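You operate a simulated robot arm through the tools that you are given. There is no shell and no other tool. Be economical: measure what you need, move in short steps, check, and stop when the job is done.

The job below is to be done with a simulated two-armed robot. You get a single attempt, and the scene is never put back.

TASK
Tip the powder from the dosing ball back into its tub.
Fine: spill none; close the tub; ball and scoop end on the wooden tray.

The check looks at the end state, three seconds after you hand in, the way a careful person would. Anything else that was tipped, shoved, dropped, spilled or broken makes it a failure.

THE ROBOT
Two 7-joint arms with fingered hands on one trunk that stands fixed in place. Base frame: the origin is at the foot of the trunk, x ahead of it, y to its left, z up; the work surface is at about z = 72.8. Units: cm, degrees, N and s.
The left shoulder is at [4, 14.6, 115.4], the right one opposite. With the tool pointing down near the work surface each hand reaches from about 24 to 70 cm from the base axis, measured 20 degrees to its own side. Payload 4 kg a hand.
The TCP of each hand is the grasp point between the finger pads, 2.6 cm short of the fingertips. In the tool frame z runs along the fingers and y along their closing line. The gripper opens to 14.8 cm. The gripper's body begins 7.3 cm behind the TCP. The gripper is a hand of 3 fingers: y runs from the thumb to the fingers, the wrist lies at [0, 0, -22.4] in the tool frame.
Orientation is told as [roll, pitch, yaw] about the base's x, y, z axes, in that order, counted from this pose: with the fingers straight down and closing along the base's y, the tool's x points along the base's -x, its y along +y and its z along -z.

THE INTERFACE
- The arms move only by the tool jog_arm. It takes "left_steps", "right_steps" or both (then of equal length, played together; a hand with none holds still); each is a list of rows, each a list of 2 entries, a list of its own where there are three numbers: the turn, a rotation vector about the tool's x, y, z in degrees, then the shift along the tool's x, y, z in m. In form: [[[wx, wy, wz], [dx, dy, dz]], ...]. A call has 1 to 8 rows; each row is the pose to reach, as a shift and turn from the pose commanded when the call began, along the tool's axes at that moment. Rows are played at 5 a second. More than 5 cm and 8.6 degrees between two rows, and nothing of the call is played. Where a pose cannot be reached the arm comes as near as it can. A force on the tool above 40 N (or 10 N above the force at the start of the call, whichever is more), or a blocked arm, ends the call early, and 0.2 s more pass. In this call time passes only in rows, and 0.2 s behind the last. The reply holds the time, the measured pose of the TCP, the force on the tool along the base axes, the opening and the grip force, in the units named above and with some noise, with the torque about the TCP (base axes, N m) and any sound that the robot's microphone picked up.
- Cameras (640 x 400 px; columns grow to the right, rows downward): "scene" is now at [9.27, -4.29, 137.59]; the picture's right is [-0.49, -0.87, 0.00], its down [-0.57, 0.32, -0.76] and it looks along [0.66, -0.37, -0.65] (base axes); focal length 322 px, centre (320, 200). "left" rides on the left gripper at [-6.8, -3.9, -9] in its tool frame; the picture's right is [0.50, -0.87, 0.00], its down [0.66, 0.38, -0.65] and it looks along [0.57, 0.33, 0.76] (tool axes); focal length 222 px, centre (320, 200). "right" rides on the right gripper at [6.8, -3.9, -9] in its tool frame; the picture's right is [0.50, 0.87, 0.00], its down [-0.66, 0.38, -0.65] and it looks along [-0.57, 0.33, 0.76] (tool axes); focal length 222 px, centre (320, 200).
- camera(camera): a new picture of that camera. The clock stands still meanwhile.
- slide_trunk(by): slides the trunk up (or, below 0, down) by that many cm; the arms and the scene camera ride with it, the base frame stays. It gives what a move gives, with no picture.
- set_fingers(finger1, finger2, thumb_bend, hand): sets how far each is bent, from 0 (flat) to 1 (curled in); at 0.3 the hand is open as for a grip, at 0.7 the pads meet at the TCP. One left out holds its place. A second passes; each finger stops where it meets its share of the squeeze, and holds until it gets a number again. It is the only way to open and close the hand. It gives what a move gives, with no picture; readings hold the bend of each and the force on the fingers (four entries, about 0 where the hand has none), thumb and palm.
- aim_head(pan, tilt): turns the head with the scene camera to pan (to the left, within 86 degrees either way) and tilt (down, from -29 to 69), counted from straight ahead of the robot. It gives what a move gives.
- pixel_to_xyz(camera, pixels): for up to 12 pixels [column, row] of the newest picture of that camera ("zoom" is the newest enlarged one), the place [x, y, z] in the base frame of the surface seen there, good to about 0.2 cm. The clock stands still meanwhile.
- close_up(camera, box): a new picture of the part [left, top, right, bottom] of that camera's present view, enlarged. The clock stands still meanwhile.
- sign_off(): hands the job in; it is judged then, once.

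Keep the steps short. Do not move on a guess: measure, check each grasp and each placing, and mend mistakes. In all there are 80 turns and 56 pictures (those below and enlarged ones count). Leave the grippers open and the arms clear of the work at the hand-in unless told otherwise, and finish with a single line.

The tools are called after "Call:" as name(argument=value, ...) on one line, values as JSON. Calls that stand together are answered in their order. jog_arm: Moves the arms, as the interface text tells. Its arguments: {"type":"object","properties":{"left_steps":{"type":"array"},"right_steps":{"type":"array"}},"required":[]} The other tools are called the same way: slide_trunk (by) slides the trunk up or down; set_fingers (finger1, finger2, thumb_bend, hand) moves the fingers one by one; aim_head (pan, tilt) turns the head that bears the scene camera; camera (camera) takes a picture; pixel_to_xyz (camera, pixels) gives the place of the surface under pixels of a picture; close_up (camera, box) takes an enlarged picture of a part of a camera's view; sign_off () hands the job in.

At the start:

```text
clock: 0.0
left_eef_pos: [44.74, -6.18, 110.52]
left_ee_rot: [0.0, 0.0, 0.0]
left_ft_force: [0.4, 1.0, 0.4]
left_torque: [-0.02, -0.01, -0.02]
left_grip_width: 14.8
left_grasp_force: 0.1
left_shape: jaw
left_bend: [0.3, 0.3, 0.3]
left_finger forces: [0.0, 0.0, 0.0, 0.0, 0.1, 0.0]
right_eef_pos: [42.63, -42.87, 108.97]
right_ee_rot: [0.0, 0.0, 0.0]
right_ft_force: [0.0, 0.2, 0.1]
right_torque: [0.02, 0.01, 0.0]
right_grip_width: 14.79
right_grasp_force: 0.0
right_shape: jaw
right_bend: [0.3, 0.3, 0.3]
right_finger forces: [0.0, 0.0, 0.1, 0.0, 0.0, 0.1]
trunk travel left (down, up): [-32.5, 18.1]
head pan, tilt: [-29.6, 40.7]
```

scene: 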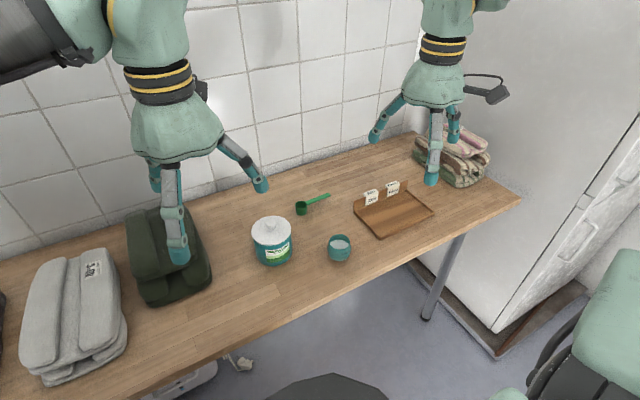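
right: 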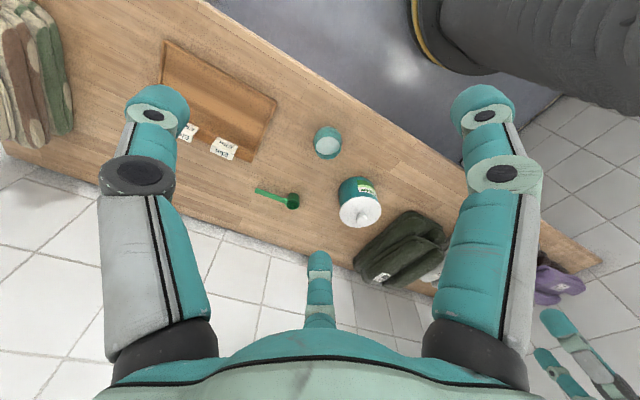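
left: 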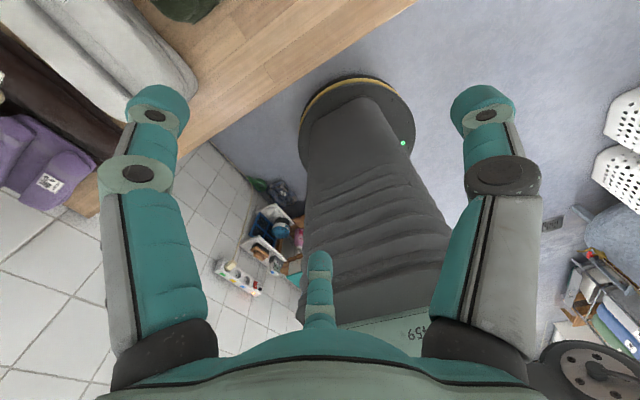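

I see the tub with a white lid at about (272,240), the ball at (340,247), the scoop at (310,205) and the tray at (393,208). I'll enlarge that area first to see them properly.

Call:
close_up(camera="scene", box=[230, 170, 450, 290])

Call:
close_up(camera="scene", box=[240, 190, 370, 275])

```text
2.91 times, centred on (340, 230) of scene
```

zoom: 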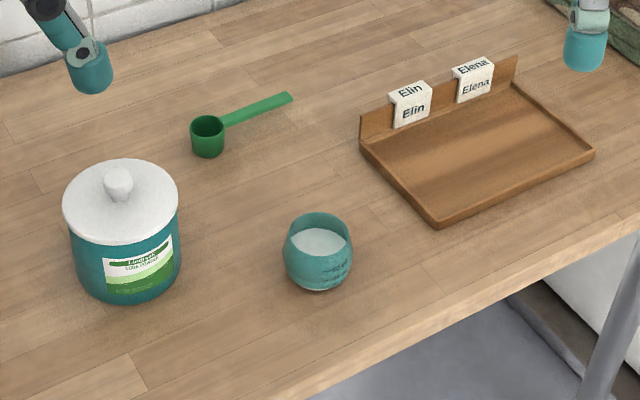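

```text
4.71 times, centred on (305, 232) of scene
```

zoom: 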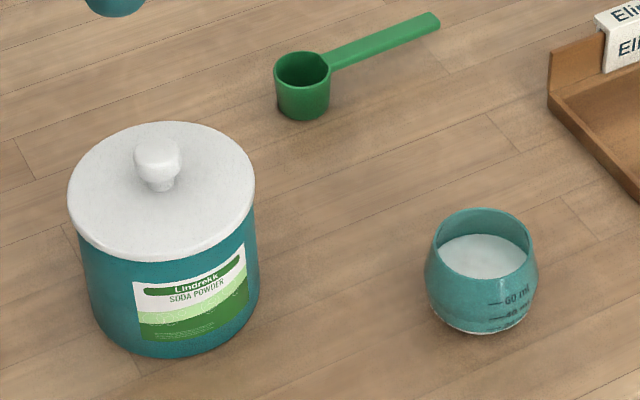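

The tub has a loose-looking lid with a knob, and the ball is an open cup with powder in it. I'll measure points on the tub, ball and scoop in this enlarged picture, and the tray in the scene view.

Call:
pixel_to_xyz(camera="zoom", pixels=[[158, 150], [160, 182], [75, 185], [248, 185], [165, 250], [160, 128], [485, 262], [437, 235], [533, 240], [485, 212], [480, 335], [340, 270]])

Call:
pixel_to_xyz(camera="zoom", pixels=[[302, 55], [278, 72], [328, 72], [303, 88], [335, 60], [380, 40], [435, 18], [430, 28], [303, 118], [170, 355], [430, 290], [538, 270]])

Call:
pixel_to_xyz(camera="scene", pixels=[[354, 211], [380, 238], [433, 214], [407, 186], [395, 210], [375, 222], [415, 205], [371, 192], [392, 184], [355, 220], [372, 198], [300, 250]])

```text
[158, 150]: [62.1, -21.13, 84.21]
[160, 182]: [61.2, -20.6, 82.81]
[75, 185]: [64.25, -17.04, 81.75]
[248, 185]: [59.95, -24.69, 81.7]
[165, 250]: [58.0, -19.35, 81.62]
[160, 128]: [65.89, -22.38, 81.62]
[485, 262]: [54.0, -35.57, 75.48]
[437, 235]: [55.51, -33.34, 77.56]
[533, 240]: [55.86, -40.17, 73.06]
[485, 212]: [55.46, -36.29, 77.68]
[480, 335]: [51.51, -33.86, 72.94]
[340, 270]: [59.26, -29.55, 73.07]
```

```text
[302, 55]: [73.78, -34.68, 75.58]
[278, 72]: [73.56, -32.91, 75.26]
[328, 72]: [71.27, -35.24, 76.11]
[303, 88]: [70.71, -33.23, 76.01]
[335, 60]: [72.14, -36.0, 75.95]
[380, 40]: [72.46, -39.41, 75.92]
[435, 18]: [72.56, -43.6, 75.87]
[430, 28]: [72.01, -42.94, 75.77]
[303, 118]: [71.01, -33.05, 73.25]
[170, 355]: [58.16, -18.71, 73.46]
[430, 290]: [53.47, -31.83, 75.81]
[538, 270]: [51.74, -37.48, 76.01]
```

```text
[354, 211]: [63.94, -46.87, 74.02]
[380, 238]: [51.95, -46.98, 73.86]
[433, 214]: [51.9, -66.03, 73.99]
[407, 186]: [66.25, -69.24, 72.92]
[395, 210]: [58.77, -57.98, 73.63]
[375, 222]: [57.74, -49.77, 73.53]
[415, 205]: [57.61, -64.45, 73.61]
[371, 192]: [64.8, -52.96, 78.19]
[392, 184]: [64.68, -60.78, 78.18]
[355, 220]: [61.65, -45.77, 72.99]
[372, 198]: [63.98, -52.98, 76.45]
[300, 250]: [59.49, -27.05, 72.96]
```

The tub lid is centred near (62, -20.9) with its edge at z≈81.7 and the knob top at about 84.7. The ball is near (53, -35) with its rim at 77.7, and the scoop handle sits at z≈75.9. The left hand hovers near the tub, so I'll move it 20 cm to the left. I'll also probe free table spots for the lid.

Call:
jog_arm(left_steps=[[[0, 0, 0], [0, 0.05, 0]], [[0, 0, 0], [0, 0.1, 0]], [[0, 0, 0], [0, 0.15, 0]], [[0, 0, 0], [0, 0.2, 0]], [[0, 0, 0], [0, 0.24, 0]]])

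Call:
pixel_to_xyz(camera="scene", pixels=[[300, 280], [310, 290], [300, 300], [290, 305], [270, 290], [250, 300], [240, 270], [230, 250], [345, 285], [350, 225], [330, 220], [235, 330]])

Call:
pixel_to_xyz(camera="zoom", pixels=[[158, 140], [158, 160], [140, 155], [178, 155], [160, 195], [120, 200], [210, 160], [165, 262], [165, 275], [482, 320], [470, 240], [500, 265]])

```text
clock: 1.2
left_eef_pos: [44.64, 17.95, 110.51]
left_ee_rot: [-0.1, 0.0, 0.0]
left_ft_force: [-0.1, 0.1, -0.6]
left_torque: [0.0, -0.01, 0.01]
left_grip_width: 14.78
left_grasp_force: 0.0
left_shape: jaw
left_bend: [0.3, 0.3, 0.3]
left_finger forces: [0.0, 0.0, 0.1, 0.0, 0.0, 0.0]
right_eef_pos: [42.88, -42.74, 109.0]
right_ee_rot: [0.1, 0.0, 0.1]
right_ft_force: [1.0, 0.0, 0.2]
right_torque: [-0.03, -0.01, 0.0]
right_grip_width: 14.77
right_grasp_force: 0.1
right_shape: jaw
right_bend: [0.3, 0.3, 0.3]
right_finger forces: [0.0, 0.1, 0.0, 0.1, 0.0, 0.0]
trunk travel left (down, up): [-32.5, 18.1]
head pan, tilt: [-29.6, 40.7]
```

```text
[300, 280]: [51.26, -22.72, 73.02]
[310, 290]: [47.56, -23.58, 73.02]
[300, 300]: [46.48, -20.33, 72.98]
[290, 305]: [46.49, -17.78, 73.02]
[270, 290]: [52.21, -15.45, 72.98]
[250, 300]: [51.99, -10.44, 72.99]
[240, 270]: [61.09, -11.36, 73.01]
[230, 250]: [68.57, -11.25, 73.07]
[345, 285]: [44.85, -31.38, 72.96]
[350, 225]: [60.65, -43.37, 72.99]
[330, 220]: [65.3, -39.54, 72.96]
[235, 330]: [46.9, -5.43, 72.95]
```

```text
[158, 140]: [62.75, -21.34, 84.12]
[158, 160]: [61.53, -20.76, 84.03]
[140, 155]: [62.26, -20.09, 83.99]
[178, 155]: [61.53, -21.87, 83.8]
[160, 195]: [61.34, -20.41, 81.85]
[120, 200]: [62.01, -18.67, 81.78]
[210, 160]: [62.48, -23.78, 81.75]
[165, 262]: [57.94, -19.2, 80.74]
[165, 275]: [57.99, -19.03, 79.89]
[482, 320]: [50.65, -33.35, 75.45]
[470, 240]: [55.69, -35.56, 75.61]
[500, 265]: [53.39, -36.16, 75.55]
```

The knob centre is at about (62.0, -20.9), its top at about z 84.3 and the lid face at 81.8. The table around (52, -11) is free for the lid. I'll move the right hand above the knob, staying high at z≈100.

Call:
jog_arm(right_steps=[[[0, 0, 0], [-0.027, 0.031, 0.013]], [[0, 0, 0], [-0.054, 0.062, 0.026]], [[0, 0, 0], [-0.082, 0.093, 0.039]], [[0, 0, 0], [-0.109, 0.125, 0.051]], [[0, 0, 0], [-0.136, 0.156, 0.064]], [[0, 0, 0], [-0.164, 0.187, 0.077]], [[0, 0, 0], [-0.191, 0.218, 0.09]]])

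Call:
set_fingers(hand="right", finger1=0.5, finger2=0.5, thumb_bend=0.5)

Call:
camera(camera="right")

Call:
camera(camera="scene")

```text
clock: 2.8
left_eef_pos: [44.52, 17.79, 110.57]
left_ee_rot: [0.0, 0.0, 0.0]
left_ft_force: [0.7, 0.3, -0.7]
left_torque: [0.0, 0.0, 0.03]
left_grip_width: 14.78
left_grasp_force: 0.1
left_shape: jaw
left_bend: [0.3, 0.3, 0.3]
left_finger forces: [0.0, 0.1, 0.0, 0.0, 0.0, 0.0]
right_eef_pos: [56.84, -24.2, 100.86]
right_ee_rot: [-0.1, -0.1, -0.1]
right_ft_force: [-0.1, 0.4, 0.8]
right_torque: [-0.01, -0.01, 0.0]
right_grip_width: 14.79
right_grasp_force: 0.0
right_shape: jaw
right_bend: [0.3, 0.3, 0.3]
right_finger forces: [0.1, 0.0, 0.0, 0.0, 0.0, 0.1]
right hand out of reach, approached as far as the arm can: row 6, 7
trunk travel left (down, up): [-32.5, 18.1]
head pan, tilt: [-29.6, 40.7]
```

```text
clock: 3.8
left_eef_pos: [44.54, 17.86, 110.63]
left_ee_rot: [0.1, 0.0, 0.0]
left_ft_force: [-0.7, -0.7, -0.1]
left_torque: [0.02, 0.02, 0.01]
left_grip_width: 14.8
left_grasp_force: 0.2
left_shape: jaw
left_bend: [0.3, 0.3, 0.3]
left_finger forces: [0.0, 0.1, 0.0, 0.0, 0.1, 0.0]
right_eef_pos: [57.09, -24.17, 100.8]
right_ee_rot: [0.2, -0.1, 0.0]
right_ft_force: [0.7, -1.0, 0.9]
right_torque: [0.01, 0.04, -0.01]
right_grip_width: 6.28
right_grasp_force: 0.0
right_shape: fingers
right_bend: [0.5, 0.5, 0.5]
right_finger forces: [0.0, 0.0, 0.0, 0.1, 0.0, 0.0]
trunk travel left (down, up): [-32.5, 18.1]
head pan, tilt: [-29.6, 40.7]
```

```text
50 pictures are left
```

right: 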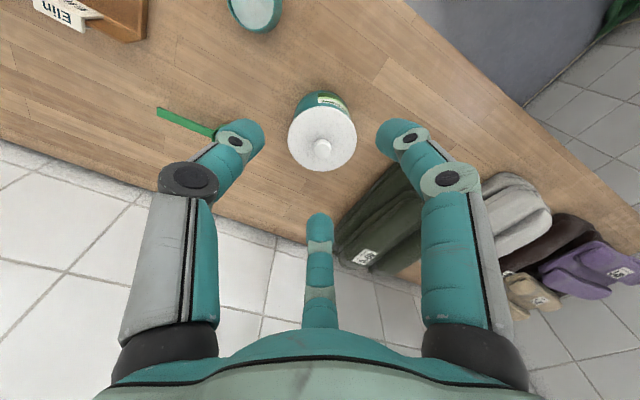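

```text
49 pictures are left
```

scene: 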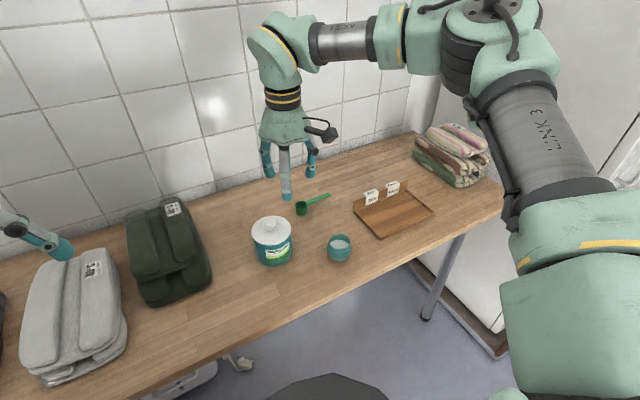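

The arm stopped at (57, -24.2) because it is out of reach at that height. The reach is quoted near the surface, so I'll go lower, to z≈89, and then forward to the knob. That still clears the knob by 2 cm at the fingertips.

Call:
jog_arm(right_steps=[[[0, 0, 0], [0.03, 0, 0.03]], [[0, 0, 0], [0.03, 0, 0.075]], [[0, 0, 0], [-0.01, 0.02, 0.1]], [[0, 0, 0], [-0.05, 0.033, 0.11]]])

```text
refused: row 3 steps farther than a row can; nothing moved
```

Row 3 was too long a step, so I'll send the same path in smaller steps.

Call:
jog_arm(right_steps=[[[0, 0, 0], [0.01, 0, 0.04]], [[0, 0, 0], [0.01, 0, 0.08]], [[0, 0, 0], [0, 0.01, 0.11]], [[0, 0, 0], [-0.03, 0.02, 0.115]], [[0, 0, 0], [-0.05, 0.033, 0.12]]])

```text
clock: 5.0
left_eef_pos: [44.67, 17.83, 110.62]
left_ee_rot: [-0.1, 0.1, 0.0]
left_ft_force: [0.8, -0.4, 0.5]
left_torque: [0.01, 0.01, 0.03]
left_grip_width: 14.79
left_grasp_force: 0.0
left_shape: jaw
left_bend: [0.3, 0.3, 0.3]
left_finger forces: [0.0, 0.0, 0.0, 0.0, 0.0, 0.0]
right_eef_pos: [55.13, -25.84, 92.34]
right_ee_rot: [0.0, -0.1, 0.0]
right_ft_force: [-0.7, -0.4, -0.2]
right_torque: [0.02, 0.0, -0.01]
right_grip_width: 6.27
right_grasp_force: 0.2
right_shape: fingers
right_bend: [0.5, 0.5, 0.5]
right_finger forces: [0.1, 0.0, 0.0, 0.0, 0.1, 0.1]
right hand out of reach, approached as far as the arm can: row 2, 3, 4, 5
trunk travel left (down, up): [-32.5, 18.1]
head pan, tilt: [-29.6, 40.7]
```

The hand stopped short at (55.1, -25.8, 92.3). It is clear of the tub, but the arm's reach depends on shoulder height. I'll raise the hand 12 cm, lower the trunk 14 cm, and then test the reach again.

Call:
jog_arm(right_steps=[[[0, 0, 0], [0.01, 0, -0.04]], [[0, 0, 0], [0.01, 0, -0.08]], [[0, 0, 0], [0.01, 0, -0.12]]])

Call:
slide_trunk(by=-14)

```text
clock: 5.8
left_eef_pos: [44.55, 17.92, 110.55]
left_ee_rot: [0.0, 0.0, 0.0]
left_ft_force: [0.0, -0.3, 0.5]
left_torque: [0.01, -0.02, 0.01]
left_grip_width: 14.8
left_grasp_force: 0.0
left_shape: jaw
left_bend: [0.3, 0.3, 0.3]
left_finger forces: [0.1, 0.1, 0.0, 0.0, 0.0, 0.0]
right_eef_pos: [54.19, -25.28, 104.5]
right_ee_rot: [-0.1, 0.1, 0.0]
right_ft_force: [0.0, 0.1, 0.4]
right_torque: [-0.02, -0.02, 0.01]
right_grip_width: 6.27
right_grasp_force: 0.0
right_shape: fingers
right_bend: [0.5, 0.5, 0.5]
right_finger forces: [0.0, 0.0, 0.1, 0.0, 0.0, 0.0]
trunk travel left (down, up): [-32.5, 18.1]
head pan, tilt: [-29.6, 40.7]
```

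```text
clock: 7.5
left_eef_pos: [44.81, 17.86, 96.63]
left_ee_rot: [0.1, 0.0, 0.0]
left_ft_force: [0.2, -0.3, 0.0]
left_torque: [0.02, -0.01, -0.02]
left_grip_width: 14.78
left_grasp_force: 0.3
left_shape: jaw
left_bend: [0.3, 0.3, 0.3]
left_finger forces: [0.1, 0.1, 0.0, 0.0, 0.0, 0.1]
right_eef_pos: [54.3, -25.32, 90.49]
right_ee_rot: [0.0, 0.0, 0.0]
right_ft_force: [0.0, -0.3, 0.2]
right_torque: [0.01, -0.03, 0.04]
right_grip_width: 6.24
right_grasp_force: 0.0
right_shape: fingers
right_bend: [0.5, 0.5, 0.5]
right_finger forces: [0.1, 0.1, 0.1, 0.0, 0.1, 0.0]
trunk travel left (down, up): [-18.5, 32.1]
head pan, tilt: [-29.6, 40.7]
```

The hand is now at (54.3, -25.3, 90.5) with the shoulder lower. I'll try going forward to the knob axis at this height; the fingertips are at 87.9, above the knob.

Call:
jog_arm(right_steps=[[[0, 0, 0], [-0.026, 0.015, 0]], [[0, 0, 0], [-0.052, 0.03, 0]], [[0, 0, 0], [-0.077, 0.044, 0]]])

```text
clock: 8.3
left_eef_pos: [44.77, 17.96, 96.55]
left_ee_rot: [0.1, 0.0, -0.1]
left_ft_force: [0.1, 0.0, 0.6]
left_torque: [-0.03, 0.04, -0.02]
left_grip_width: 14.79
left_grasp_force: 0.1
left_shape: jaw
left_bend: [0.3, 0.3, 0.3]
left_finger forces: [0.1, 0.1, 0.0, 0.0, 0.0, 0.0]
right_eef_pos: [57.15, -23.87, 90.62]
right_ee_rot: [0.1, -0.2, 0.0]
right_ft_force: [-0.4, 0.1, -0.5]
right_torque: [-0.02, 0.01, 0.0]
right_grip_width: 6.26
right_grasp_force: 0.0
right_shape: fingers
right_bend: [0.5, 0.5, 0.5]
right_finger forces: [0.0, 0.0, 0.0, 0.0, 0.0, 0.1]
right hand out of reach, approached as far as the arm can: row 2, 3
trunk travel left (down, up): [-18.5, 32.1]
head pan, tilt: [-29.6, 40.7]
```

That is the same limit of about 62 cm radius. The limiting factor looks like wrist flex when the wrist sits above the shoulder, so a higher trunk should help. I'll raise the trunk 26 cm and then descend.

Call:
slide_trunk(by=26)

Call:
jog_arm(right_steps=[[[0, 0, 0], [0.02, 0, 0.045]], [[0, 0, 0], [0.04, 0, 0.09]], [[0, 0, 0], [0.04, 0, 0.14]], [[0, 0, 0], [0.04, 0, 0.19]], [[0, 0, 0], [0.02, 0, 0.23]], [[0, 0, 0], [-0.01, 0.015, 0.25]], [[0, 0, 0], [-0.04, 0.025, 0.26]]])

```text
clock: 10.9
left_eef_pos: [44.59, 17.92, 122.54]
left_ee_rot: [0.1, 0.0, 0.1]
left_ft_force: [0.2, 0.2, 0.4]
left_torque: [-0.03, 0.03, -0.01]
left_grip_width: 14.78
left_grasp_force: 0.0
left_shape: jaw
left_bend: [0.3, 0.3, 0.3]
left_finger forces: [0.1, 0.0, 0.1, 0.1, 0.0, 0.1]
right_eef_pos: [57.15, -23.9, 116.81]
right_ee_rot: [0.1, 0.0, 0.1]
right_ft_force: [0.3, 0.0, 0.4]
right_torque: [0.02, 0.0, -0.03]
right_grip_width: 6.29
right_grasp_force: 0.0
right_shape: fingers
right_bend: [0.5, 0.5, 0.5]
right_finger forces: [0.0, 0.1, 0.0, 0.0, 0.0, 0.0]
trunk travel left (down, up): [-44.5, 6.1]
head pan, tilt: [-29.6, 40.7]
```

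```text
clock: 12.5
left_eef_pos: [44.74, 17.75, 122.68]
left_ee_rot: [0.0, -0.1, 0.0]
left_ft_force: [0.5, 0.2, -0.3]
left_torque: [0.02, 0.01, 0.01]
left_grip_width: 14.77
left_grasp_force: 0.1
left_shape: jaw
left_bend: [0.3, 0.3, 0.3]
left_finger forces: [0.0, 0.1, 0.0, 0.0, 0.0, 0.0]
right_eef_pos: [51.56, -27.27, 98.12]
right_ee_rot: [0.1, -0.1, 0.0]
right_ft_force: [-0.5, -0.2, 0.1]
right_torque: [0.0, 0.0, 0.0]
right_grip_width: 6.25
right_grasp_force: 0.0
right_shape: fingers
right_bend: [0.5, 0.5, 0.5]
right_finger forces: [0.1, 0.0, 0.0, 0.0, 0.0, 0.0]
right hand out of reach, approached as far as the arm can: row 4, 5, 6, 7
trunk travel left (down, up): [-44.5, 6.1]
head pan, tilt: [-29.6, 40.7]
```

Reach got worse with the trunk up, so that was the wrong direction. The elbow is clearly bent, so a wrist joint limit is likely. I'll yaw the hand by -30°, which suits the later pour too, rise a little, and put the trunk back at its starting height.

Call:
jog_arm(right_steps=[[[0, 0, 8], [0, 0, -0.02]], [[0, 0, 16], [0, 0, -0.04]], [[0, 0, 24], [0, 0, -0.06]], [[0, 0, 30], [0, 0, -0.08]]])

Call:
slide_trunk(by=-12)

Call:
camera(camera="scene")

```text
clock: 13.5
left_eef_pos: [44.61, 17.89, 122.66]
left_ee_rot: [0.0, 0.0, 0.0]
left_ft_force: [-0.3, 0.4, -0.5]
left_torque: [0.0, 0.0, -0.01]
left_grip_width: 14.77
left_grasp_force: 0.0
left_shape: jaw
left_bend: [0.3, 0.3, 0.3]
left_finger forces: [0.0, 0.0, 0.0, 0.0, 0.0, 0.1]
right_eef_pos: [51.89, -27.26, 106.32]
right_ee_rot: [0.1, 0.1, -30.2]
right_ft_force: [-0.4, 0.0, -0.5]
right_torque: [-0.01, -0.01, -0.04]
right_grip_width: 6.28
right_grasp_force: 0.0
right_shape: fingers
right_bend: [0.5, 0.5, 0.5]
right_finger forces: [0.1, 0.0, 0.1, 0.1, 0.0, 0.0]
trunk travel left (down, up): [-44.5, 6.1]
head pan, tilt: [-29.6, 40.7]
```

```text
clock: 15.0
left_eef_pos: [44.7, 17.8, 110.45]
left_ee_rot: [0.0, 0.0, 0.0]
left_ft_force: [0.0, 0.3, 0.6]
left_torque: [-0.04, -0.01, 0.0]
left_grip_width: 14.83
left_grasp_force: 0.0
left_shape: jaw
left_bend: [0.3, 0.3, 0.3]
left_finger forces: [0.0, 0.0, 0.0, 0.0, 0.0, 0.1]
right_eef_pos: [52.01, -27.32, 94.3]
right_ee_rot: [0.1, 0.0, -30.1]
right_ft_force: [-0.3, 0.0, 0.7]
right_torque: [-0.01, 0.0, -0.01]
right_grip_width: 6.24
right_grasp_force: 0.0
right_shape: fingers
right_bend: [0.5, 0.5, 0.5]
right_finger forces: [0.0, 0.1, 0.0, 0.1, 0.1, 0.1]
trunk travel left (down, up): [-32.5, 18.1]
head pan, tilt: [-29.6, 40.7]
```

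```text
48 pictures are left
```

scene: 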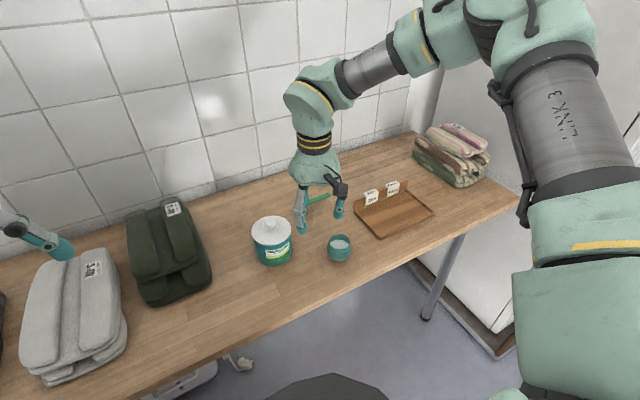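

With the yaw at -30° the hand is at (52, -27.3, 94.3). I'll try forward towards the knob axis again, at z≈91.

Call:
jog_arm(right_steps=[[[0, 0, 0], [-0.018, 0.035, 0.01]], [[0, 0, 0], [-0.036, 0.07, 0.02]], [[0, 0, 0], [-0.055, 0.105, 0.03]]])

```text
clock: 15.8
left_eef_pos: [44.61, 17.76, 110.54]
left_ee_rot: [0.0, 0.0, 0.0]
left_ft_force: [0.7, 0.0, 0.5]
left_torque: [0.02, 0.01, -0.01]
left_grip_width: 14.77
left_grasp_force: 0.0
left_shape: jaw
left_bend: [0.3, 0.3, 0.3]
left_finger forces: [0.0, 0.1, 0.0, 0.0, 0.0, 0.0]
right_eef_pos: [55.55, -25.03, 94.27]
right_ee_rot: [0.2, -0.2, -30.1]
right_ft_force: [0.4, 0.5, 0.9]
right_torque: [0.0, 0.0, 0.02]
right_grip_width: 6.26
right_grasp_force: 0.1
right_shape: fingers
right_bend: [0.5, 0.5, 0.5]
right_finger forces: [0.0, 0.0, 0.1, 0.0, 0.0, 0.0]
right hand out of reach, approached as far as the arm can: row 2, 3
trunk travel left (down, up): [-32.5, 18.1]
head pan, tilt: [-29.6, 40.7]
```

Yaw makes no difference. The reachable region looks like a ball around a point above the shoulder, so a lower trunk plus a forward lean of the fingers will reach the knob. I'll back up to z≈106 while leaning 20° (fingertips forward), then slide the trunk down 14 cm.

Call:
jog_arm(right_steps=[[[-3.5, -6, 0], [0, -0.01, -0.04]], [[-7, -12, 0], [0, -0.02, -0.08]], [[-10, -17.3, 0], [0, -0.02, -0.12]]])

Call:
slide_trunk(by=-16)

```text
clock: 16.6
left_eef_pos: [44.53, 18.01, 110.51]
left_ee_rot: [-0.2, 0.0, 0.0]
left_ft_force: [-1.4, 0.0, 0.5]
left_torque: [0.01, 0.02, -0.01]
left_grip_width: 14.78
left_grasp_force: 0.0
left_shape: jaw
left_bend: [0.3, 0.3, 0.3]
left_finger forces: [0.0, 0.1, 0.0, 0.0, 0.1, 0.1]
right_eef_pos: [54.64, -26.51, 106.32]
right_ee_rot: [10.4, -17.3, -31.7]
right_ft_force: [-0.3, 0.5, 0.3]
right_torque: [-0.04, 0.0, 0.01]
right_grip_width: 6.24
right_grasp_force: 0.0
right_shape: fingers
right_bend: [0.5, 0.5, 0.5]
right_finger forces: [0.1, 0.0, 0.0, 0.0, 0.0, 0.0]
trunk travel left (down, up): [-32.5, 18.1]
head pan, tilt: [-29.6, 40.7]
```

```text
clock: 18.5
left_eef_pos: [44.68, 17.78, 94.6]
left_ee_rot: [0.0, 0.0, 0.0]
left_ft_force: [-0.3, -0.7, -0.1]
left_torque: [-0.01, -0.02, 0.0]
left_grip_width: 14.8
left_grasp_force: 0.1
left_shape: jaw
left_bend: [0.3, 0.3, 0.3]
left_finger forces: [0.0, 0.0, 0.1, 0.0, 0.0, 0.0]
right_eef_pos: [54.64, -26.67, 90.43]
right_ee_rot: [10.4, -17.2, -31.7]
right_ft_force: [-0.6, 0.3, -0.5]
right_torque: [-0.03, -0.01, 0.03]
right_grip_width: 6.25
right_grasp_force: 0.0
right_shape: fingers
right_bend: [0.5, 0.5, 0.5]
right_finger forces: [0.0, 0.0, 0.0, 0.1, 0.1, 0.0]
trunk travel left (down, up): [-16.5, 34.1]
head pan, tilt: [-29.6, 40.7]
```

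The fingers now lean forward 20° at (54.6, -26.6, 90.4). I'll go level to just above the knob.

Call:
jog_arm(right_steps=[[[0, 0, 0], [-0.0105, 0.028, 0.0085]], [[0, 0, 0], [-0.021, 0.056, 0.017]], [[0, 0, 0], [-0.0315, 0.084, 0.0254]]])

Call:
close_up(camera="scene", box=[200, 100, 420, 237])

Call:
camera(camera="right")

```text
clock: 19.3
left_eef_pos: [44.7, 17.79, 94.54]
left_ee_rot: [0.1, 0.2, 0.1]
left_ft_force: [0.3, -0.6, 0.1]
left_torque: [-0.01, 0.05, 0.0]
left_grip_width: 14.79
left_grasp_force: 0.0
left_shape: jaw
left_bend: [0.3, 0.3, 0.3]
left_finger forces: [0.1, 0.0, 0.0, 0.0, 0.0, 0.0]
right_eef_pos: [62.03, -21.15, 90.19]
right_ee_rot: [10.3, -17.2, -31.7]
right_ft_force: [-0.3, -0.5, 0.2]
right_torque: [-0.02, 0.0, 0.01]
right_grip_width: 6.26
right_grasp_force: 0.1
right_shape: fingers
right_bend: [0.5, 0.5, 0.5]
right_finger forces: [0.1, 0.0, 0.0, 0.0, 0.0, 0.1]
trunk travel left (down, up): [-16.5, 34.1]
head pan, tilt: [-29.6, 40.7]
```

```text
2.91 times, centred on (310, 168) of scene
```

zoom: 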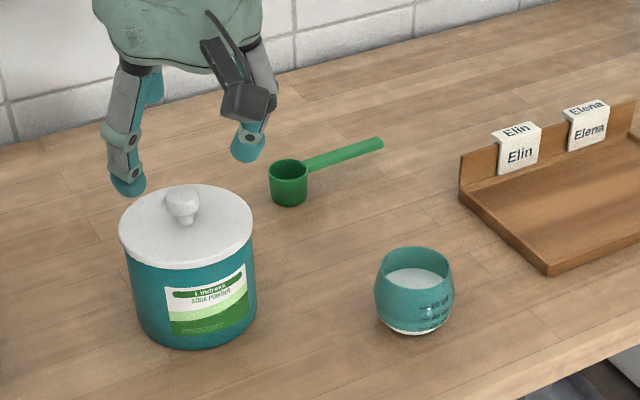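

```text
46 pictures are left
```

right: 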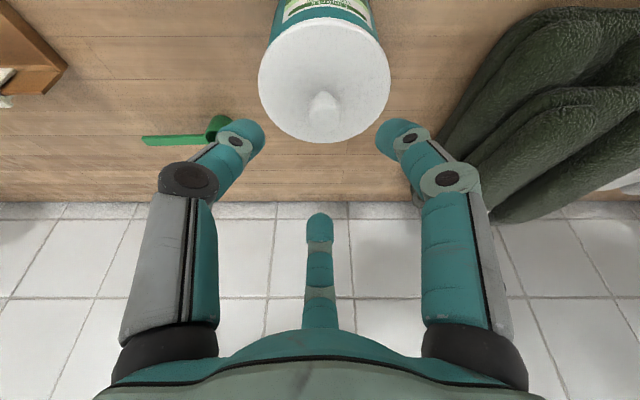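

The hand reached (62.0, -21.15, 90.2). I'll check the two visible fingertips and the knob in this close-up before descending.

Call:
close_up(camera="scene", box=[220, 110, 320, 200])

Call:
pixel_to_xyz(camera="zoom", pixels=[[168, 285], [440, 210], [262, 325], [262, 350], [255, 310], [215, 150], [190, 195], [400, 270], [410, 360], [165, 265], [440, 190], [262, 375]])

```text
4.44 times, centred on (270, 155) of scene
```

zoom: 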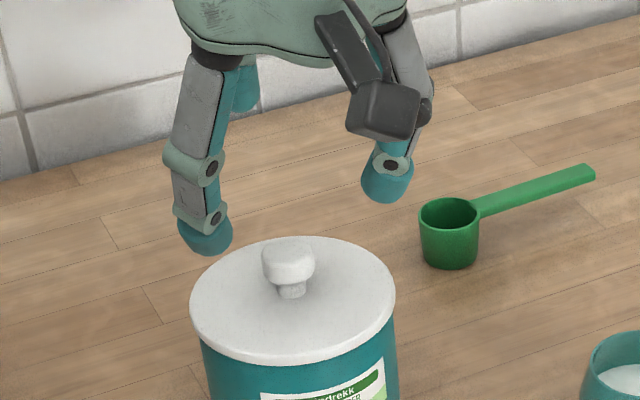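

```text
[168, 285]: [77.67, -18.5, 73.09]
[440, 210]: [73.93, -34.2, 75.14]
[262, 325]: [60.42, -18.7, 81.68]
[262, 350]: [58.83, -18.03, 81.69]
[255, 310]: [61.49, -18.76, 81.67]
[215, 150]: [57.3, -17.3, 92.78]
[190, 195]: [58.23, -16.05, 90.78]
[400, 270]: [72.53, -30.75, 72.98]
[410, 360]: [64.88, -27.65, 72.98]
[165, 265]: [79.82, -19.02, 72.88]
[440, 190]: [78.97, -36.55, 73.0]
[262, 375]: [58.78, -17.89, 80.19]
```

I picked those pixels before seeing the new view, so I'll re-measure on the actual fingertips, (207,242) and (388,190), and the knob at (288,262).

Call:
pixel_to_xyz(camera="zoom", pixels=[[207, 242], [388, 192], [288, 242], [288, 262], [264, 262], [313, 262], [290, 292], [300, 240], [185, 225], [228, 240]])

```text
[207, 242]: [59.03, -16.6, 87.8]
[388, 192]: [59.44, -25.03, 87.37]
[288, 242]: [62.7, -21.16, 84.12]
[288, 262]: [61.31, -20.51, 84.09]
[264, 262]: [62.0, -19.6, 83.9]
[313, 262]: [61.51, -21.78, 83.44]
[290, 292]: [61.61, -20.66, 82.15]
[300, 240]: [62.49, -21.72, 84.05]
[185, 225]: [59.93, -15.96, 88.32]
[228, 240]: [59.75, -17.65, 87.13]
```

Fingertips sit at z≈87.3 and the knob centre is (62.0, -20.8), z 82.9–84.2. I'll descend to TCP z 85, shifting so the leaning axis passes through the knob.

Call:
jog_arm(right_steps=[[[0, 0, 0], [0.007, -0.003, 0.0155]], [[0, 0, 0], [0.014, -0.006, 0.031]], [[0, 0, 0], [0.0213, -0.0089, 0.0465]]])

Call:
close_up(camera="scene", box=[220, 130, 320, 200])

```text
clock: 20.1
left_eef_pos: [44.4, 17.9, 94.82]
left_ee_rot: [-0.1, -0.2, -0.1]
left_ft_force: [-0.2, 1.0, -0.3]
left_torque: [-0.03, -0.01, 0.0]
left_grip_width: 14.79
left_grasp_force: 0.0
left_shape: jaw
left_bend: [0.3, 0.3, 0.3]
left_finger forces: [0.0, 0.0, 0.0, 0.0, 0.0, 0.1]
right_eef_pos: [61.46, -20.74, 85.72]
right_ee_rot: [10.8, -17.9, -31.7]
right_ft_force: [1.4, -5.6, 24.4]
right_torque: [-0.71, 0.27, 0.28]
right_grip_width: 6.23
right_grasp_force: 12.7
right_shape: fingers
right_bend: [0.5, 0.5, 0.5]
right_finger forces: [6.5, 0.1, 0.1, 0.1, 18.0, 0.1]
trunk travel left (down, up): [-16.5, 34.1]
head pan, tilt: [-29.6, 40.7]
```

```text
5.71 times, centred on (270, 165) of scene
```

zoom: 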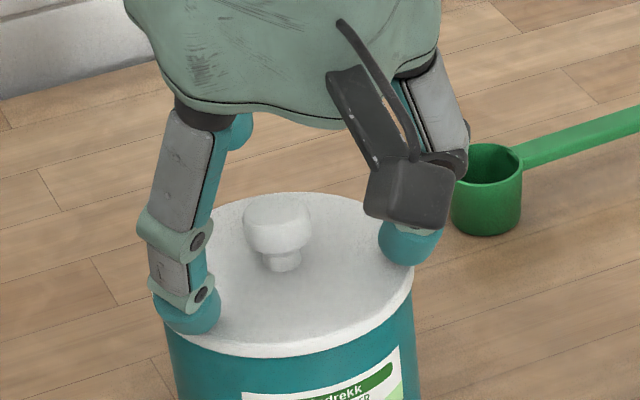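

The two rear fingertips touch the lid (24 N) because the spread fingers hang lower. I'll rise 0.9 cm right away and then close gently on the knob.

Call:
jog_arm(right_steps=[[[0, 0, 0], [-0.0027, 0.0016, -0.0085]]])

Call:
set_fingers(hand="right", finger1=0.58, finger2=0.58, thumb_bend=0.58)

Call:
close_up(camera="scene", box=[220, 130, 320, 200])

```text
clock: 20.5
left_eef_pos: [44.69, 17.88, 94.5]
left_ee_rot: [0.0, 0.2, 0.0]
left_ft_force: [0.5, -0.9, -0.6]
left_torque: [0.01, -0.01, -0.01]
left_grip_width: 14.81
left_grasp_force: 0.1
left_shape: jaw
left_bend: [0.3, 0.3, 0.3]
left_finger forces: [0.0, 0.0, 0.1, 0.0, 0.0, 0.0]
right_eef_pos: [61.37, -20.75, 85.72]
right_ee_rot: [10.2, -17.0, -31.5]
right_ft_force: [0.1, -0.1, 0.3]
right_torque: [-0.03, 0.01, -0.02]
right_grip_width: 6.15
right_grasp_force: 0.1
right_shape: fingers
right_bend: [0.5, 0.5, 0.5]
right_finger forces: [0.0, 0.1, 0.0, 0.0, 0.3, 0.1]
trunk travel left (down, up): [-16.5, 34.1]
head pan, tilt: [-29.6, 40.7]
```

```text
clock: 21.5
left_eef_pos: [44.6, 17.81, 94.54]
left_ee_rot: [0.0, 0.0, 0.0]
left_ft_force: [0.8, -0.2, 0.2]
left_torque: [-0.02, -0.01, -0.01]
left_grip_width: 14.8
left_grasp_force: 0.1
left_shape: jaw
left_bend: [0.3, 0.3, 0.3]
left_finger forces: [0.0, 0.0, 0.1, 0.0, 0.0, 0.0]
right_eef_pos: [61.45, -20.73, 86.02]
right_ee_rot: [10.5, -17.1, -31.6]
right_ft_force: [0.2, -0.5, 1.0]
right_torque: [0.01, 0.01, 0.02]
right_grip_width: 3.99
right_grasp_force: 0.0
right_shape: fingers
right_bend: [0.57, 0.57, 0.57]
right_finger forces: [0.0, 0.0, 0.0, 0.1, 0.1, 0.0]
trunk travel left (down, up): [-16.5, 34.1]
head pan, tilt: [-29.6, 40.7]
```

```text
5.71 times, centred on (270, 165) of scene
```

zoom: 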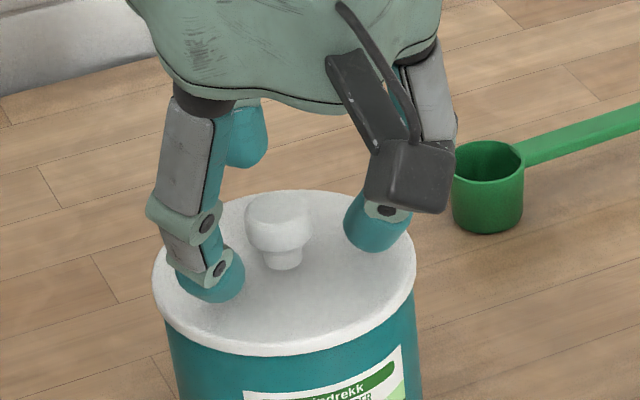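

No contact now and the lid is undisturbed; the opening is 4.0 cm. I'll close onto the knob.

Call:
set_fingers(hand="right", finger1=0.72, finger2=0.72, thumb_bend=0.72)

Call:
close_up(camera="scene", box=[220, 130, 320, 200])

```text
clock: 22.5
left_eef_pos: [44.69, 17.87, 94.57]
left_ee_rot: [0.0, 0.1, 0.0]
left_ft_force: [-0.1, 0.1, -0.2]
left_torque: [0.0, -0.02, 0.02]
left_grip_width: 14.78
left_grasp_force: 0.1
left_shape: jaw
left_bend: [0.3, 0.3, 0.3]
left_finger forces: [0.0, 0.1, 0.0, 0.0, 0.1, 0.1]
right_eef_pos: [61.38, -20.77, 86.05]
right_ee_rot: [10.5, -17.3, -31.6]
right_ft_force: [-0.6, -0.2, 1.3]
right_torque: [0.03, -0.1, -0.01]
right_grip_width: 1.37
right_grasp_force: 12.2
right_shape: fingers
right_bend: [0.65, 0.66, 0.67]
right_finger forces: [6.1, 11.0, 0.1, 0.1, 7.1, 0.1]
trunk travel left (down, up): [-16.5, 34.1]
head pan, tilt: [-29.6, 40.7]
heard: snap
```

```text
5.71 times, centred on (270, 165) of scene
```

zoom: 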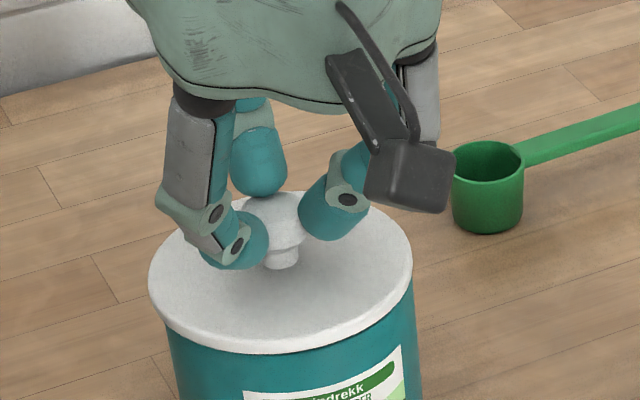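

All three fingers hold the knob (6–11 N) and a snap was heard, so it seems the snap-fit lid has come off its click. I'll lift straight up slowly, in small steps.

Call:
jog_arm(right_steps=[[[0, 0, 0], [-0.0015, 0.0009, -0.0047]], [[0, 0, 0], [-0.003, 0.0017, -0.0094]], [[0, 0, 0], [-0.0045, 0.0026, -0.0141]], [[0, 0, 0], [-0.006, 0.0034, -0.0188]]])

Call:
close_up(camera="scene", box=[220, 130, 320, 200])

```text
clock: 23.5
left_eef_pos: [44.62, 17.92, 94.56]
left_ee_rot: [0.0, -0.1, 0.0]
left_ft_force: [-0.3, -1.3, 0.3]
left_torque: [0.01, 0.01, 0.01]
left_grip_width: 14.79
left_grasp_force: 0.0
left_shape: jaw
left_bend: [0.3, 0.3, 0.3]
left_finger forces: [0.0, 0.0, 0.0, 0.0, 0.1, 0.0]
right_eef_pos: [61.49, -20.76, 88.14]
right_ee_rot: [10.3, -17.2, -31.7]
right_ft_force: [-0.6, -0.4, -0.5]
right_torque: [0.01, -0.02, -0.02]
right_grip_width: 1.33
right_grasp_force: 10.9
right_shape: fingers
right_bend: [0.65, 0.66, 0.67]
right_finger forces: [6.6, 7.5, 0.0, 0.0, 7.5, 0.1]
trunk travel left (down, up): [-16.5, 34.1]
head pan, tilt: [-29.6, 40.7]
```

```text
5.71 times, centred on (270, 165) of scene
```

zoom: 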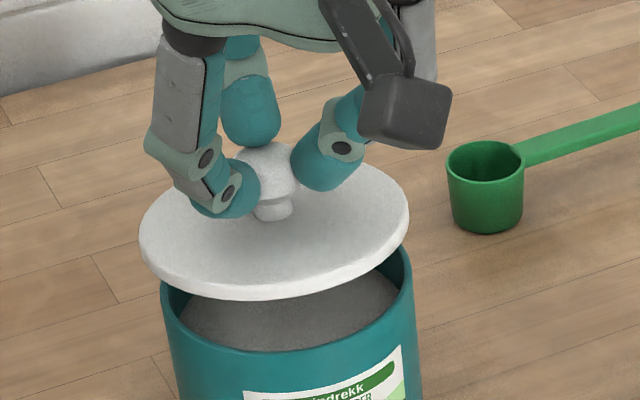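

The lid is off cleanly in the grip and the tub is about full of powder. I'll lift 3 cm more, then carry the lid over to the free table at (50.5, -13).

Call:
jog_arm(right_steps=[[[0, 0, 0], [-0.0089, 0.0052, -0.0282]], [[0, 0, 0], [0.0232, 0.0091, -0.0376]], [[0, 0, 0], [0.0553, 0.013, -0.047]], [[0, 0, 0], [0.0874, 0.017, -0.0565]], [[0, 0, 0], [0.1195, 0.0209, -0.0659]]])

Call:
camera(camera="scene")

```text
clock: 24.7
left_eef_pos: [44.66, 17.62, 94.57]
left_ee_rot: [-0.1, 0.0, 0.0]
left_ft_force: [0.1, 0.0, -0.1]
left_torque: [-0.04, 0.04, 0.03]
left_grip_width: 14.79
left_grasp_force: 0.1
left_shape: jaw
left_bend: [0.3, 0.3, 0.3]
left_finger forces: [0.1, 0.0, 0.0, 0.0, 0.0, 0.0]
right_eef_pos: [50.32, -12.75, 91.2]
right_ee_rot: [10.5, -17.2, -31.7]
right_ft_force: [-0.9, 0.6, 0.0]
right_torque: [0.0, 0.02, 0.02]
right_grip_width: 1.31
right_grasp_force: 10.2
right_shape: fingers
right_bend: [0.65, 0.66, 0.68]
right_finger forces: [6.4, 6.9, 0.0, 0.0, 7.4, 0.0]
trunk travel left (down, up): [-16.5, 34.1]
head pan, tilt: [-29.6, 40.7]
```

```text
40 pictures are left
```

scene: 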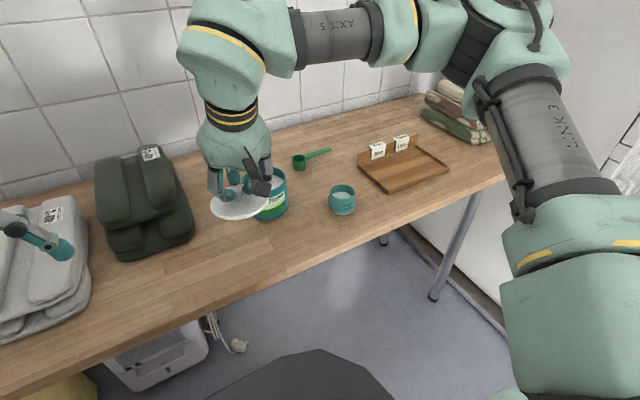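

The lid is held over clear table, away from the green bag. I'll lower it 12 cm.

Call:
jog_arm(right_steps=[[[0, 0, 0], [0.0119, -0.0069, 0.0376]], [[0, 0, 0], [0.0238, -0.0138, 0.0751]], [[0, 0, 0], [0.0327, -0.0189, 0.1033]], [[0, 0, 0], [0.0356, -0.0206, 0.1127]]])

Call:
close_up(camera="scene", box=[190, 170, 310, 260])

```text
clock: 25.7
left_eef_pos: [44.68, 17.76, 94.65]
left_ee_rot: [0.0, 0.0, 0.0]
left_ft_force: [0.3, 0.0, 0.1]
left_torque: [0.0, 0.03, 0.02]
left_grip_width: 14.81
left_grasp_force: 0.1
left_shape: jaw
left_bend: [0.3, 0.3, 0.3]
left_finger forces: [0.0, 0.0, 0.0, 0.0, 0.1, 0.0]
right_eef_pos: [53.05, -15.82, 83.59]
right_ee_rot: [10.3, -17.0, -31.4]
right_ft_force: [0.1, 0.3, 0.4]
right_torque: [0.01, 0.0, 0.0]
right_grip_width: 1.28
right_grasp_force: 10.1
right_shape: fingers
right_bend: [0.65, 0.66, 0.68]
right_finger forces: [6.3, 6.9, 0.0, 0.1, 7.3, 0.1]
right hand out of reach, approached as far as the arm can: row 1, 2, 3, 4
trunk travel left (down, up): [-16.5, 34.1]
head pan, tilt: [-29.6, 40.7]
```

```text
4.44 times, centred on (250, 215) of scene
```

zoom: 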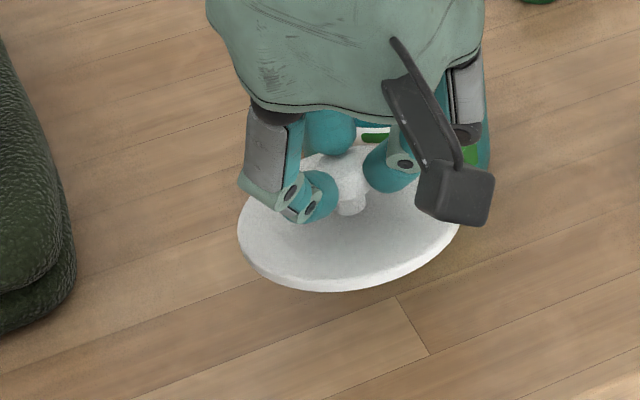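

The arm hit a limit and slid sideways to (53.0, -15.8, 83.6). The lid is still held and touches nothing. I'll use a nearer spot, (48.5, -19.5), moving away from the tub first.

Call:
jog_arm(right_steps=[[[0, 0, 0], [0.018, -0.0105, -0.008]], [[0, 0, 0], [0.018, -0.032, -0.014]], [[0, 0, 0], [0.0184, -0.0534, -0.0156]]])

```text
clock: 26.5
left_eef_pos: [44.64, 17.72, 94.71]
left_ee_rot: [0.1, 0.1, 0.0]
left_ft_force: [0.1, -0.2, 0.1]
left_torque: [0.02, 0.01, 0.03]
left_grip_width: 14.79
left_grasp_force: 0.1
left_shape: jaw
left_bend: [0.3, 0.3, 0.3]
left_finger forces: [0.1, 0.0, 0.0, 0.1, 0.1, 0.0]
right_eef_pos: [48.65, -19.91, 83.68]
right_ee_rot: [10.4, -17.1, -31.4]
right_ft_force: [-0.5, 0.7, -1.4]
right_torque: [0.03, -0.01, 0.0]
right_grip_width: 1.31
right_grasp_force: 10.1
right_shape: fingers
right_bend: [0.65, 0.66, 0.68]
right_finger forces: [6.4, 6.9, 0.1, 0.1, 7.4, 0.1]
right hand out of reach, approached as far as the arm can: row 1, 2
trunk travel left (down, up): [-16.5, 34.1]
head pan, tilt: [-29.6, 40.7]
```

Now at (48.65, -19.9, 83.7). I'll lower in small steps to just above the expected contact at TCP z≈78.5.

Call:
jog_arm(right_steps=[[[0, 0, 0], [0.0059, -0.0034, 0.0188]], [[0, 0, 0], [0.0104, -0.006, 0.0329]], [[0, 0, 0], [0.0139, -0.0081, 0.0441]]])

Call:
close_up(camera="scene", box=[190, 170, 350, 270])

```text
clock: 27.3
left_eef_pos: [44.64, 17.75, 94.59]
left_ee_rot: [0.0, 0.0, 0.0]
left_ft_force: [0.1, -0.1, -0.7]
left_torque: [0.0, 0.01, 0.0]
left_grip_width: 14.81
left_grasp_force: 0.1
left_shape: jaw
left_bend: [0.3, 0.3, 0.3]
left_finger forces: [0.0, 0.0, 0.0, 0.0, 0.1, 0.0]
right_eef_pos: [50.12, -21.35, 81.63]
right_ee_rot: [10.3, -17.1, -31.4]
right_ft_force: [-0.4, -0.5, -0.4]
right_torque: [0.0, 0.0, 0.0]
right_grip_width: 1.28
right_grasp_force: 10.2
right_shape: fingers
right_bend: [0.65, 0.66, 0.68]
right_finger forces: [6.3, 6.8, 0.1, 0.1, 7.5, 0.0]
right hand out of reach, approached as far as the arm can: row 1, 2, 3
trunk travel left (down, up): [-16.5, 34.1]
head pan, tilt: [-29.6, 40.7]
```

```text
4.00 times, centred on (270, 220) of scene
```

zoom: 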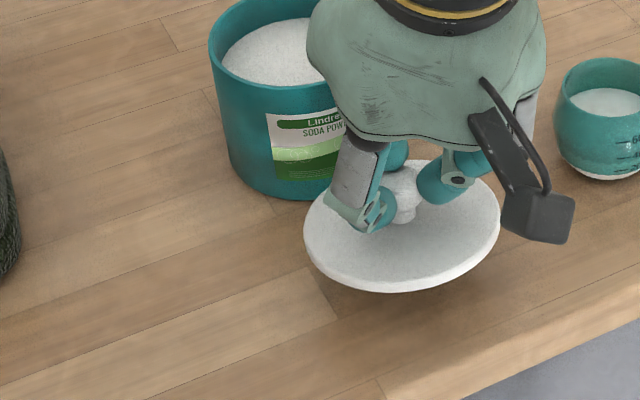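

Lowering the arm keeps drifting sideways at a joint limit. The trunk slide lowers everything straight without changing the arm, so I'll use that: 3.0 cm down first.

Call:
slide_trunk(by=-3.0)

Call:
close_up(camera="scene", box=[190, 170, 350, 270])

```text
clock: 28.0
left_eef_pos: [44.65, 17.91, 91.53]
left_ee_rot: [-0.1, 0.0, 0.1]
left_ft_force: [0.4, 0.0, -0.6]
left_torque: [0.04, -0.01, 0.0]
left_grip_width: 14.8
left_grasp_force: 0.1
left_shape: jaw
left_bend: [0.3, 0.3, 0.3]
left_finger forces: [0.0, 0.0, 0.0, 0.0, 0.0, 0.1]
right_eef_pos: [49.91, -21.28, 78.59]
right_ee_rot: [10.2, -17.1, -31.5]
right_ft_force: [-0.5, 0.4, 2.7]
right_torque: [0.01, -0.09, 0.0]
right_grip_width: 1.3
right_grasp_force: 12.0
right_shape: fingers
right_bend: [0.65, 0.65, 0.68]
right_finger forces: [5.8, 10.2, 0.1, 0.0, 6.9, 0.0]
trunk travel left (down, up): [-13.5, 37.1]
head pan, tilt: [-29.6, 40.7]
```

```text
4.00 times, centred on (270, 220) of scene
```

zoom: 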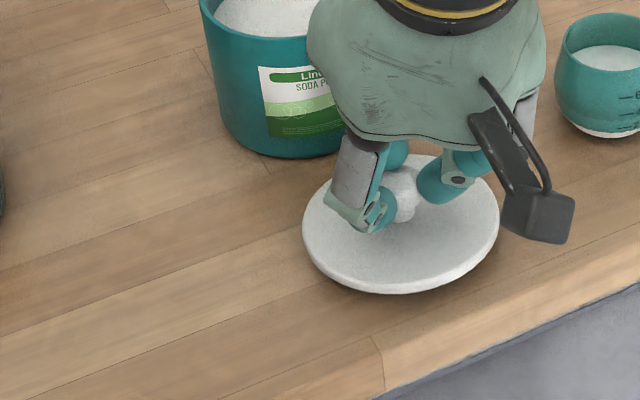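

First contact reads 2.7 N. I'll go another 0.2 cm down and then open.

Call:
slide_trunk(by=-0.2)

Call:
set_fingers(hand="right", finger1=0.56, finger2=0.56, thumb_bend=0.56)

Call:
close_up(camera="scene", box=[190, 170, 350, 270])

```text
clock: 28.5
left_eef_pos: [44.66, 17.79, 91.4]
left_ee_rot: [0.0, 0.0, 0.0]
left_ft_force: [0.3, 0.0, -0.5]
left_torque: [-0.04, -0.04, 0.02]
left_grip_width: 14.82
left_grasp_force: 0.1
left_shape: jaw
left_bend: [0.3, 0.3, 0.3]
left_finger forces: [0.0, 0.1, 0.0, 0.1, 0.0, 0.1]
right_eef_pos: [49.94, -21.33, 78.4]
right_ee_rot: [10.5, -17.1, -31.4]
right_ft_force: [-3.5, -0.2, 7.3]
right_torque: [-0.03, -0.13, 0.0]
right_grip_width: 1.32
right_grasp_force: 14.7
right_shape: fingers
right_bend: [0.65, 0.65, 0.67]
right_finger forces: [6.5, 14.4, 0.0, 0.0, 8.3, 0.0]
trunk travel left (down, up): [-13.3, 37.3]
head pan, tilt: [-29.6, 40.7]
```

```text
clock: 29.5
left_eef_pos: [44.7, 17.96, 91.35]
left_ee_rot: [0.0, -0.1, 0.0]
left_ft_force: [-0.5, -0.1, -0.5]
left_torque: [-0.01, 0.0, 0.01]
left_grip_width: 14.79
left_grasp_force: 0.1
left_shape: jaw
left_bend: [0.3, 0.3, 0.3]
left_finger forces: [0.0, 0.0, 0.0, 0.1, 0.0, 0.0]
right_eef_pos: [49.92, -21.18, 78.33]
right_ee_rot: [10.2, -17.2, -31.4]
right_ft_force: [-0.1, 0.0, 1.1]
right_torque: [-0.03, -0.01, 0.0]
right_grip_width: 4.19
right_grasp_force: 0.1
right_shape: fingers
right_bend: [0.56, 0.56, 0.56]
right_finger forces: [0.0, 0.5, 0.1, 0.0, 0.0, 0.0]
trunk travel left (down, up): [-13.3, 37.3]
head pan, tilt: [-29.6, 40.7]
```

```text
4.00 times, centred on (270, 220) of scene
```

zoom: 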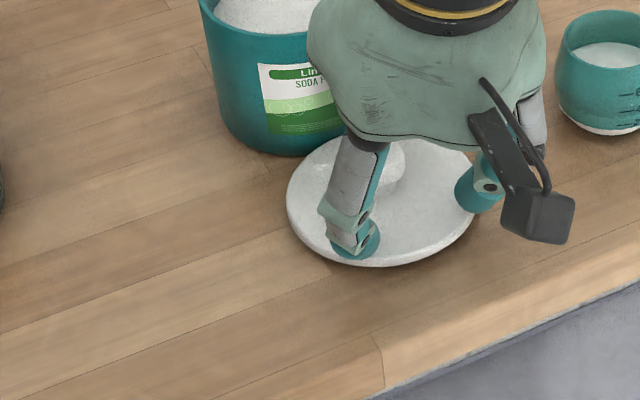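

The lid lies flat on the table and is released. I'll raise the trunk 14 cm to clear it. Before touching the ball, I'll test the pouring wrist motion with the hand empty.

Call:
slide_trunk(by=14)

Call:
close_up(camera="scene", box=[230, 180, 450, 320])

```text
clock: 31.2
left_eef_pos: [44.57, 17.78, 105.41]
left_ee_rot: [0.0, 0.1, 0.0]
left_ft_force: [0.2, -0.4, 0.4]
left_torque: [0.01, -0.01, -0.03]
left_grip_width: 14.78
left_grasp_force: 0.1
left_shape: jaw
left_bend: [0.3, 0.3, 0.3]
left_finger forces: [0.0, 0.0, 0.0, 0.1, 0.0, 0.0]
right_eef_pos: [50.0, -21.21, 92.48]
right_ee_rot: [10.3, -17.1, -31.4]
right_ft_force: [-1.1, -0.6, 0.9]
right_torque: [-0.02, 0.03, 0.02]
right_grip_width: 4.24
right_grasp_force: 0.0
right_shape: fingers
right_bend: [0.56, 0.56, 0.56]
right_finger forces: [0.0, 0.1, 0.1, 0.0, 0.0, 0.0]
trunk travel left (down, up): [-27.3, 23.3]
head pan, tilt: [-29.6, 40.7]
```

```text
2.86 times, centred on (340, 250) of scene
```

zoom: 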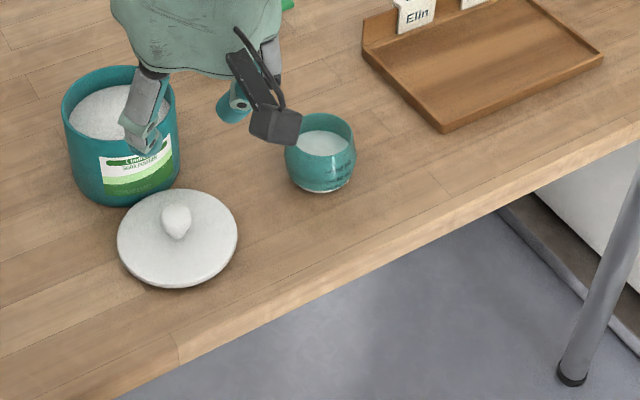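

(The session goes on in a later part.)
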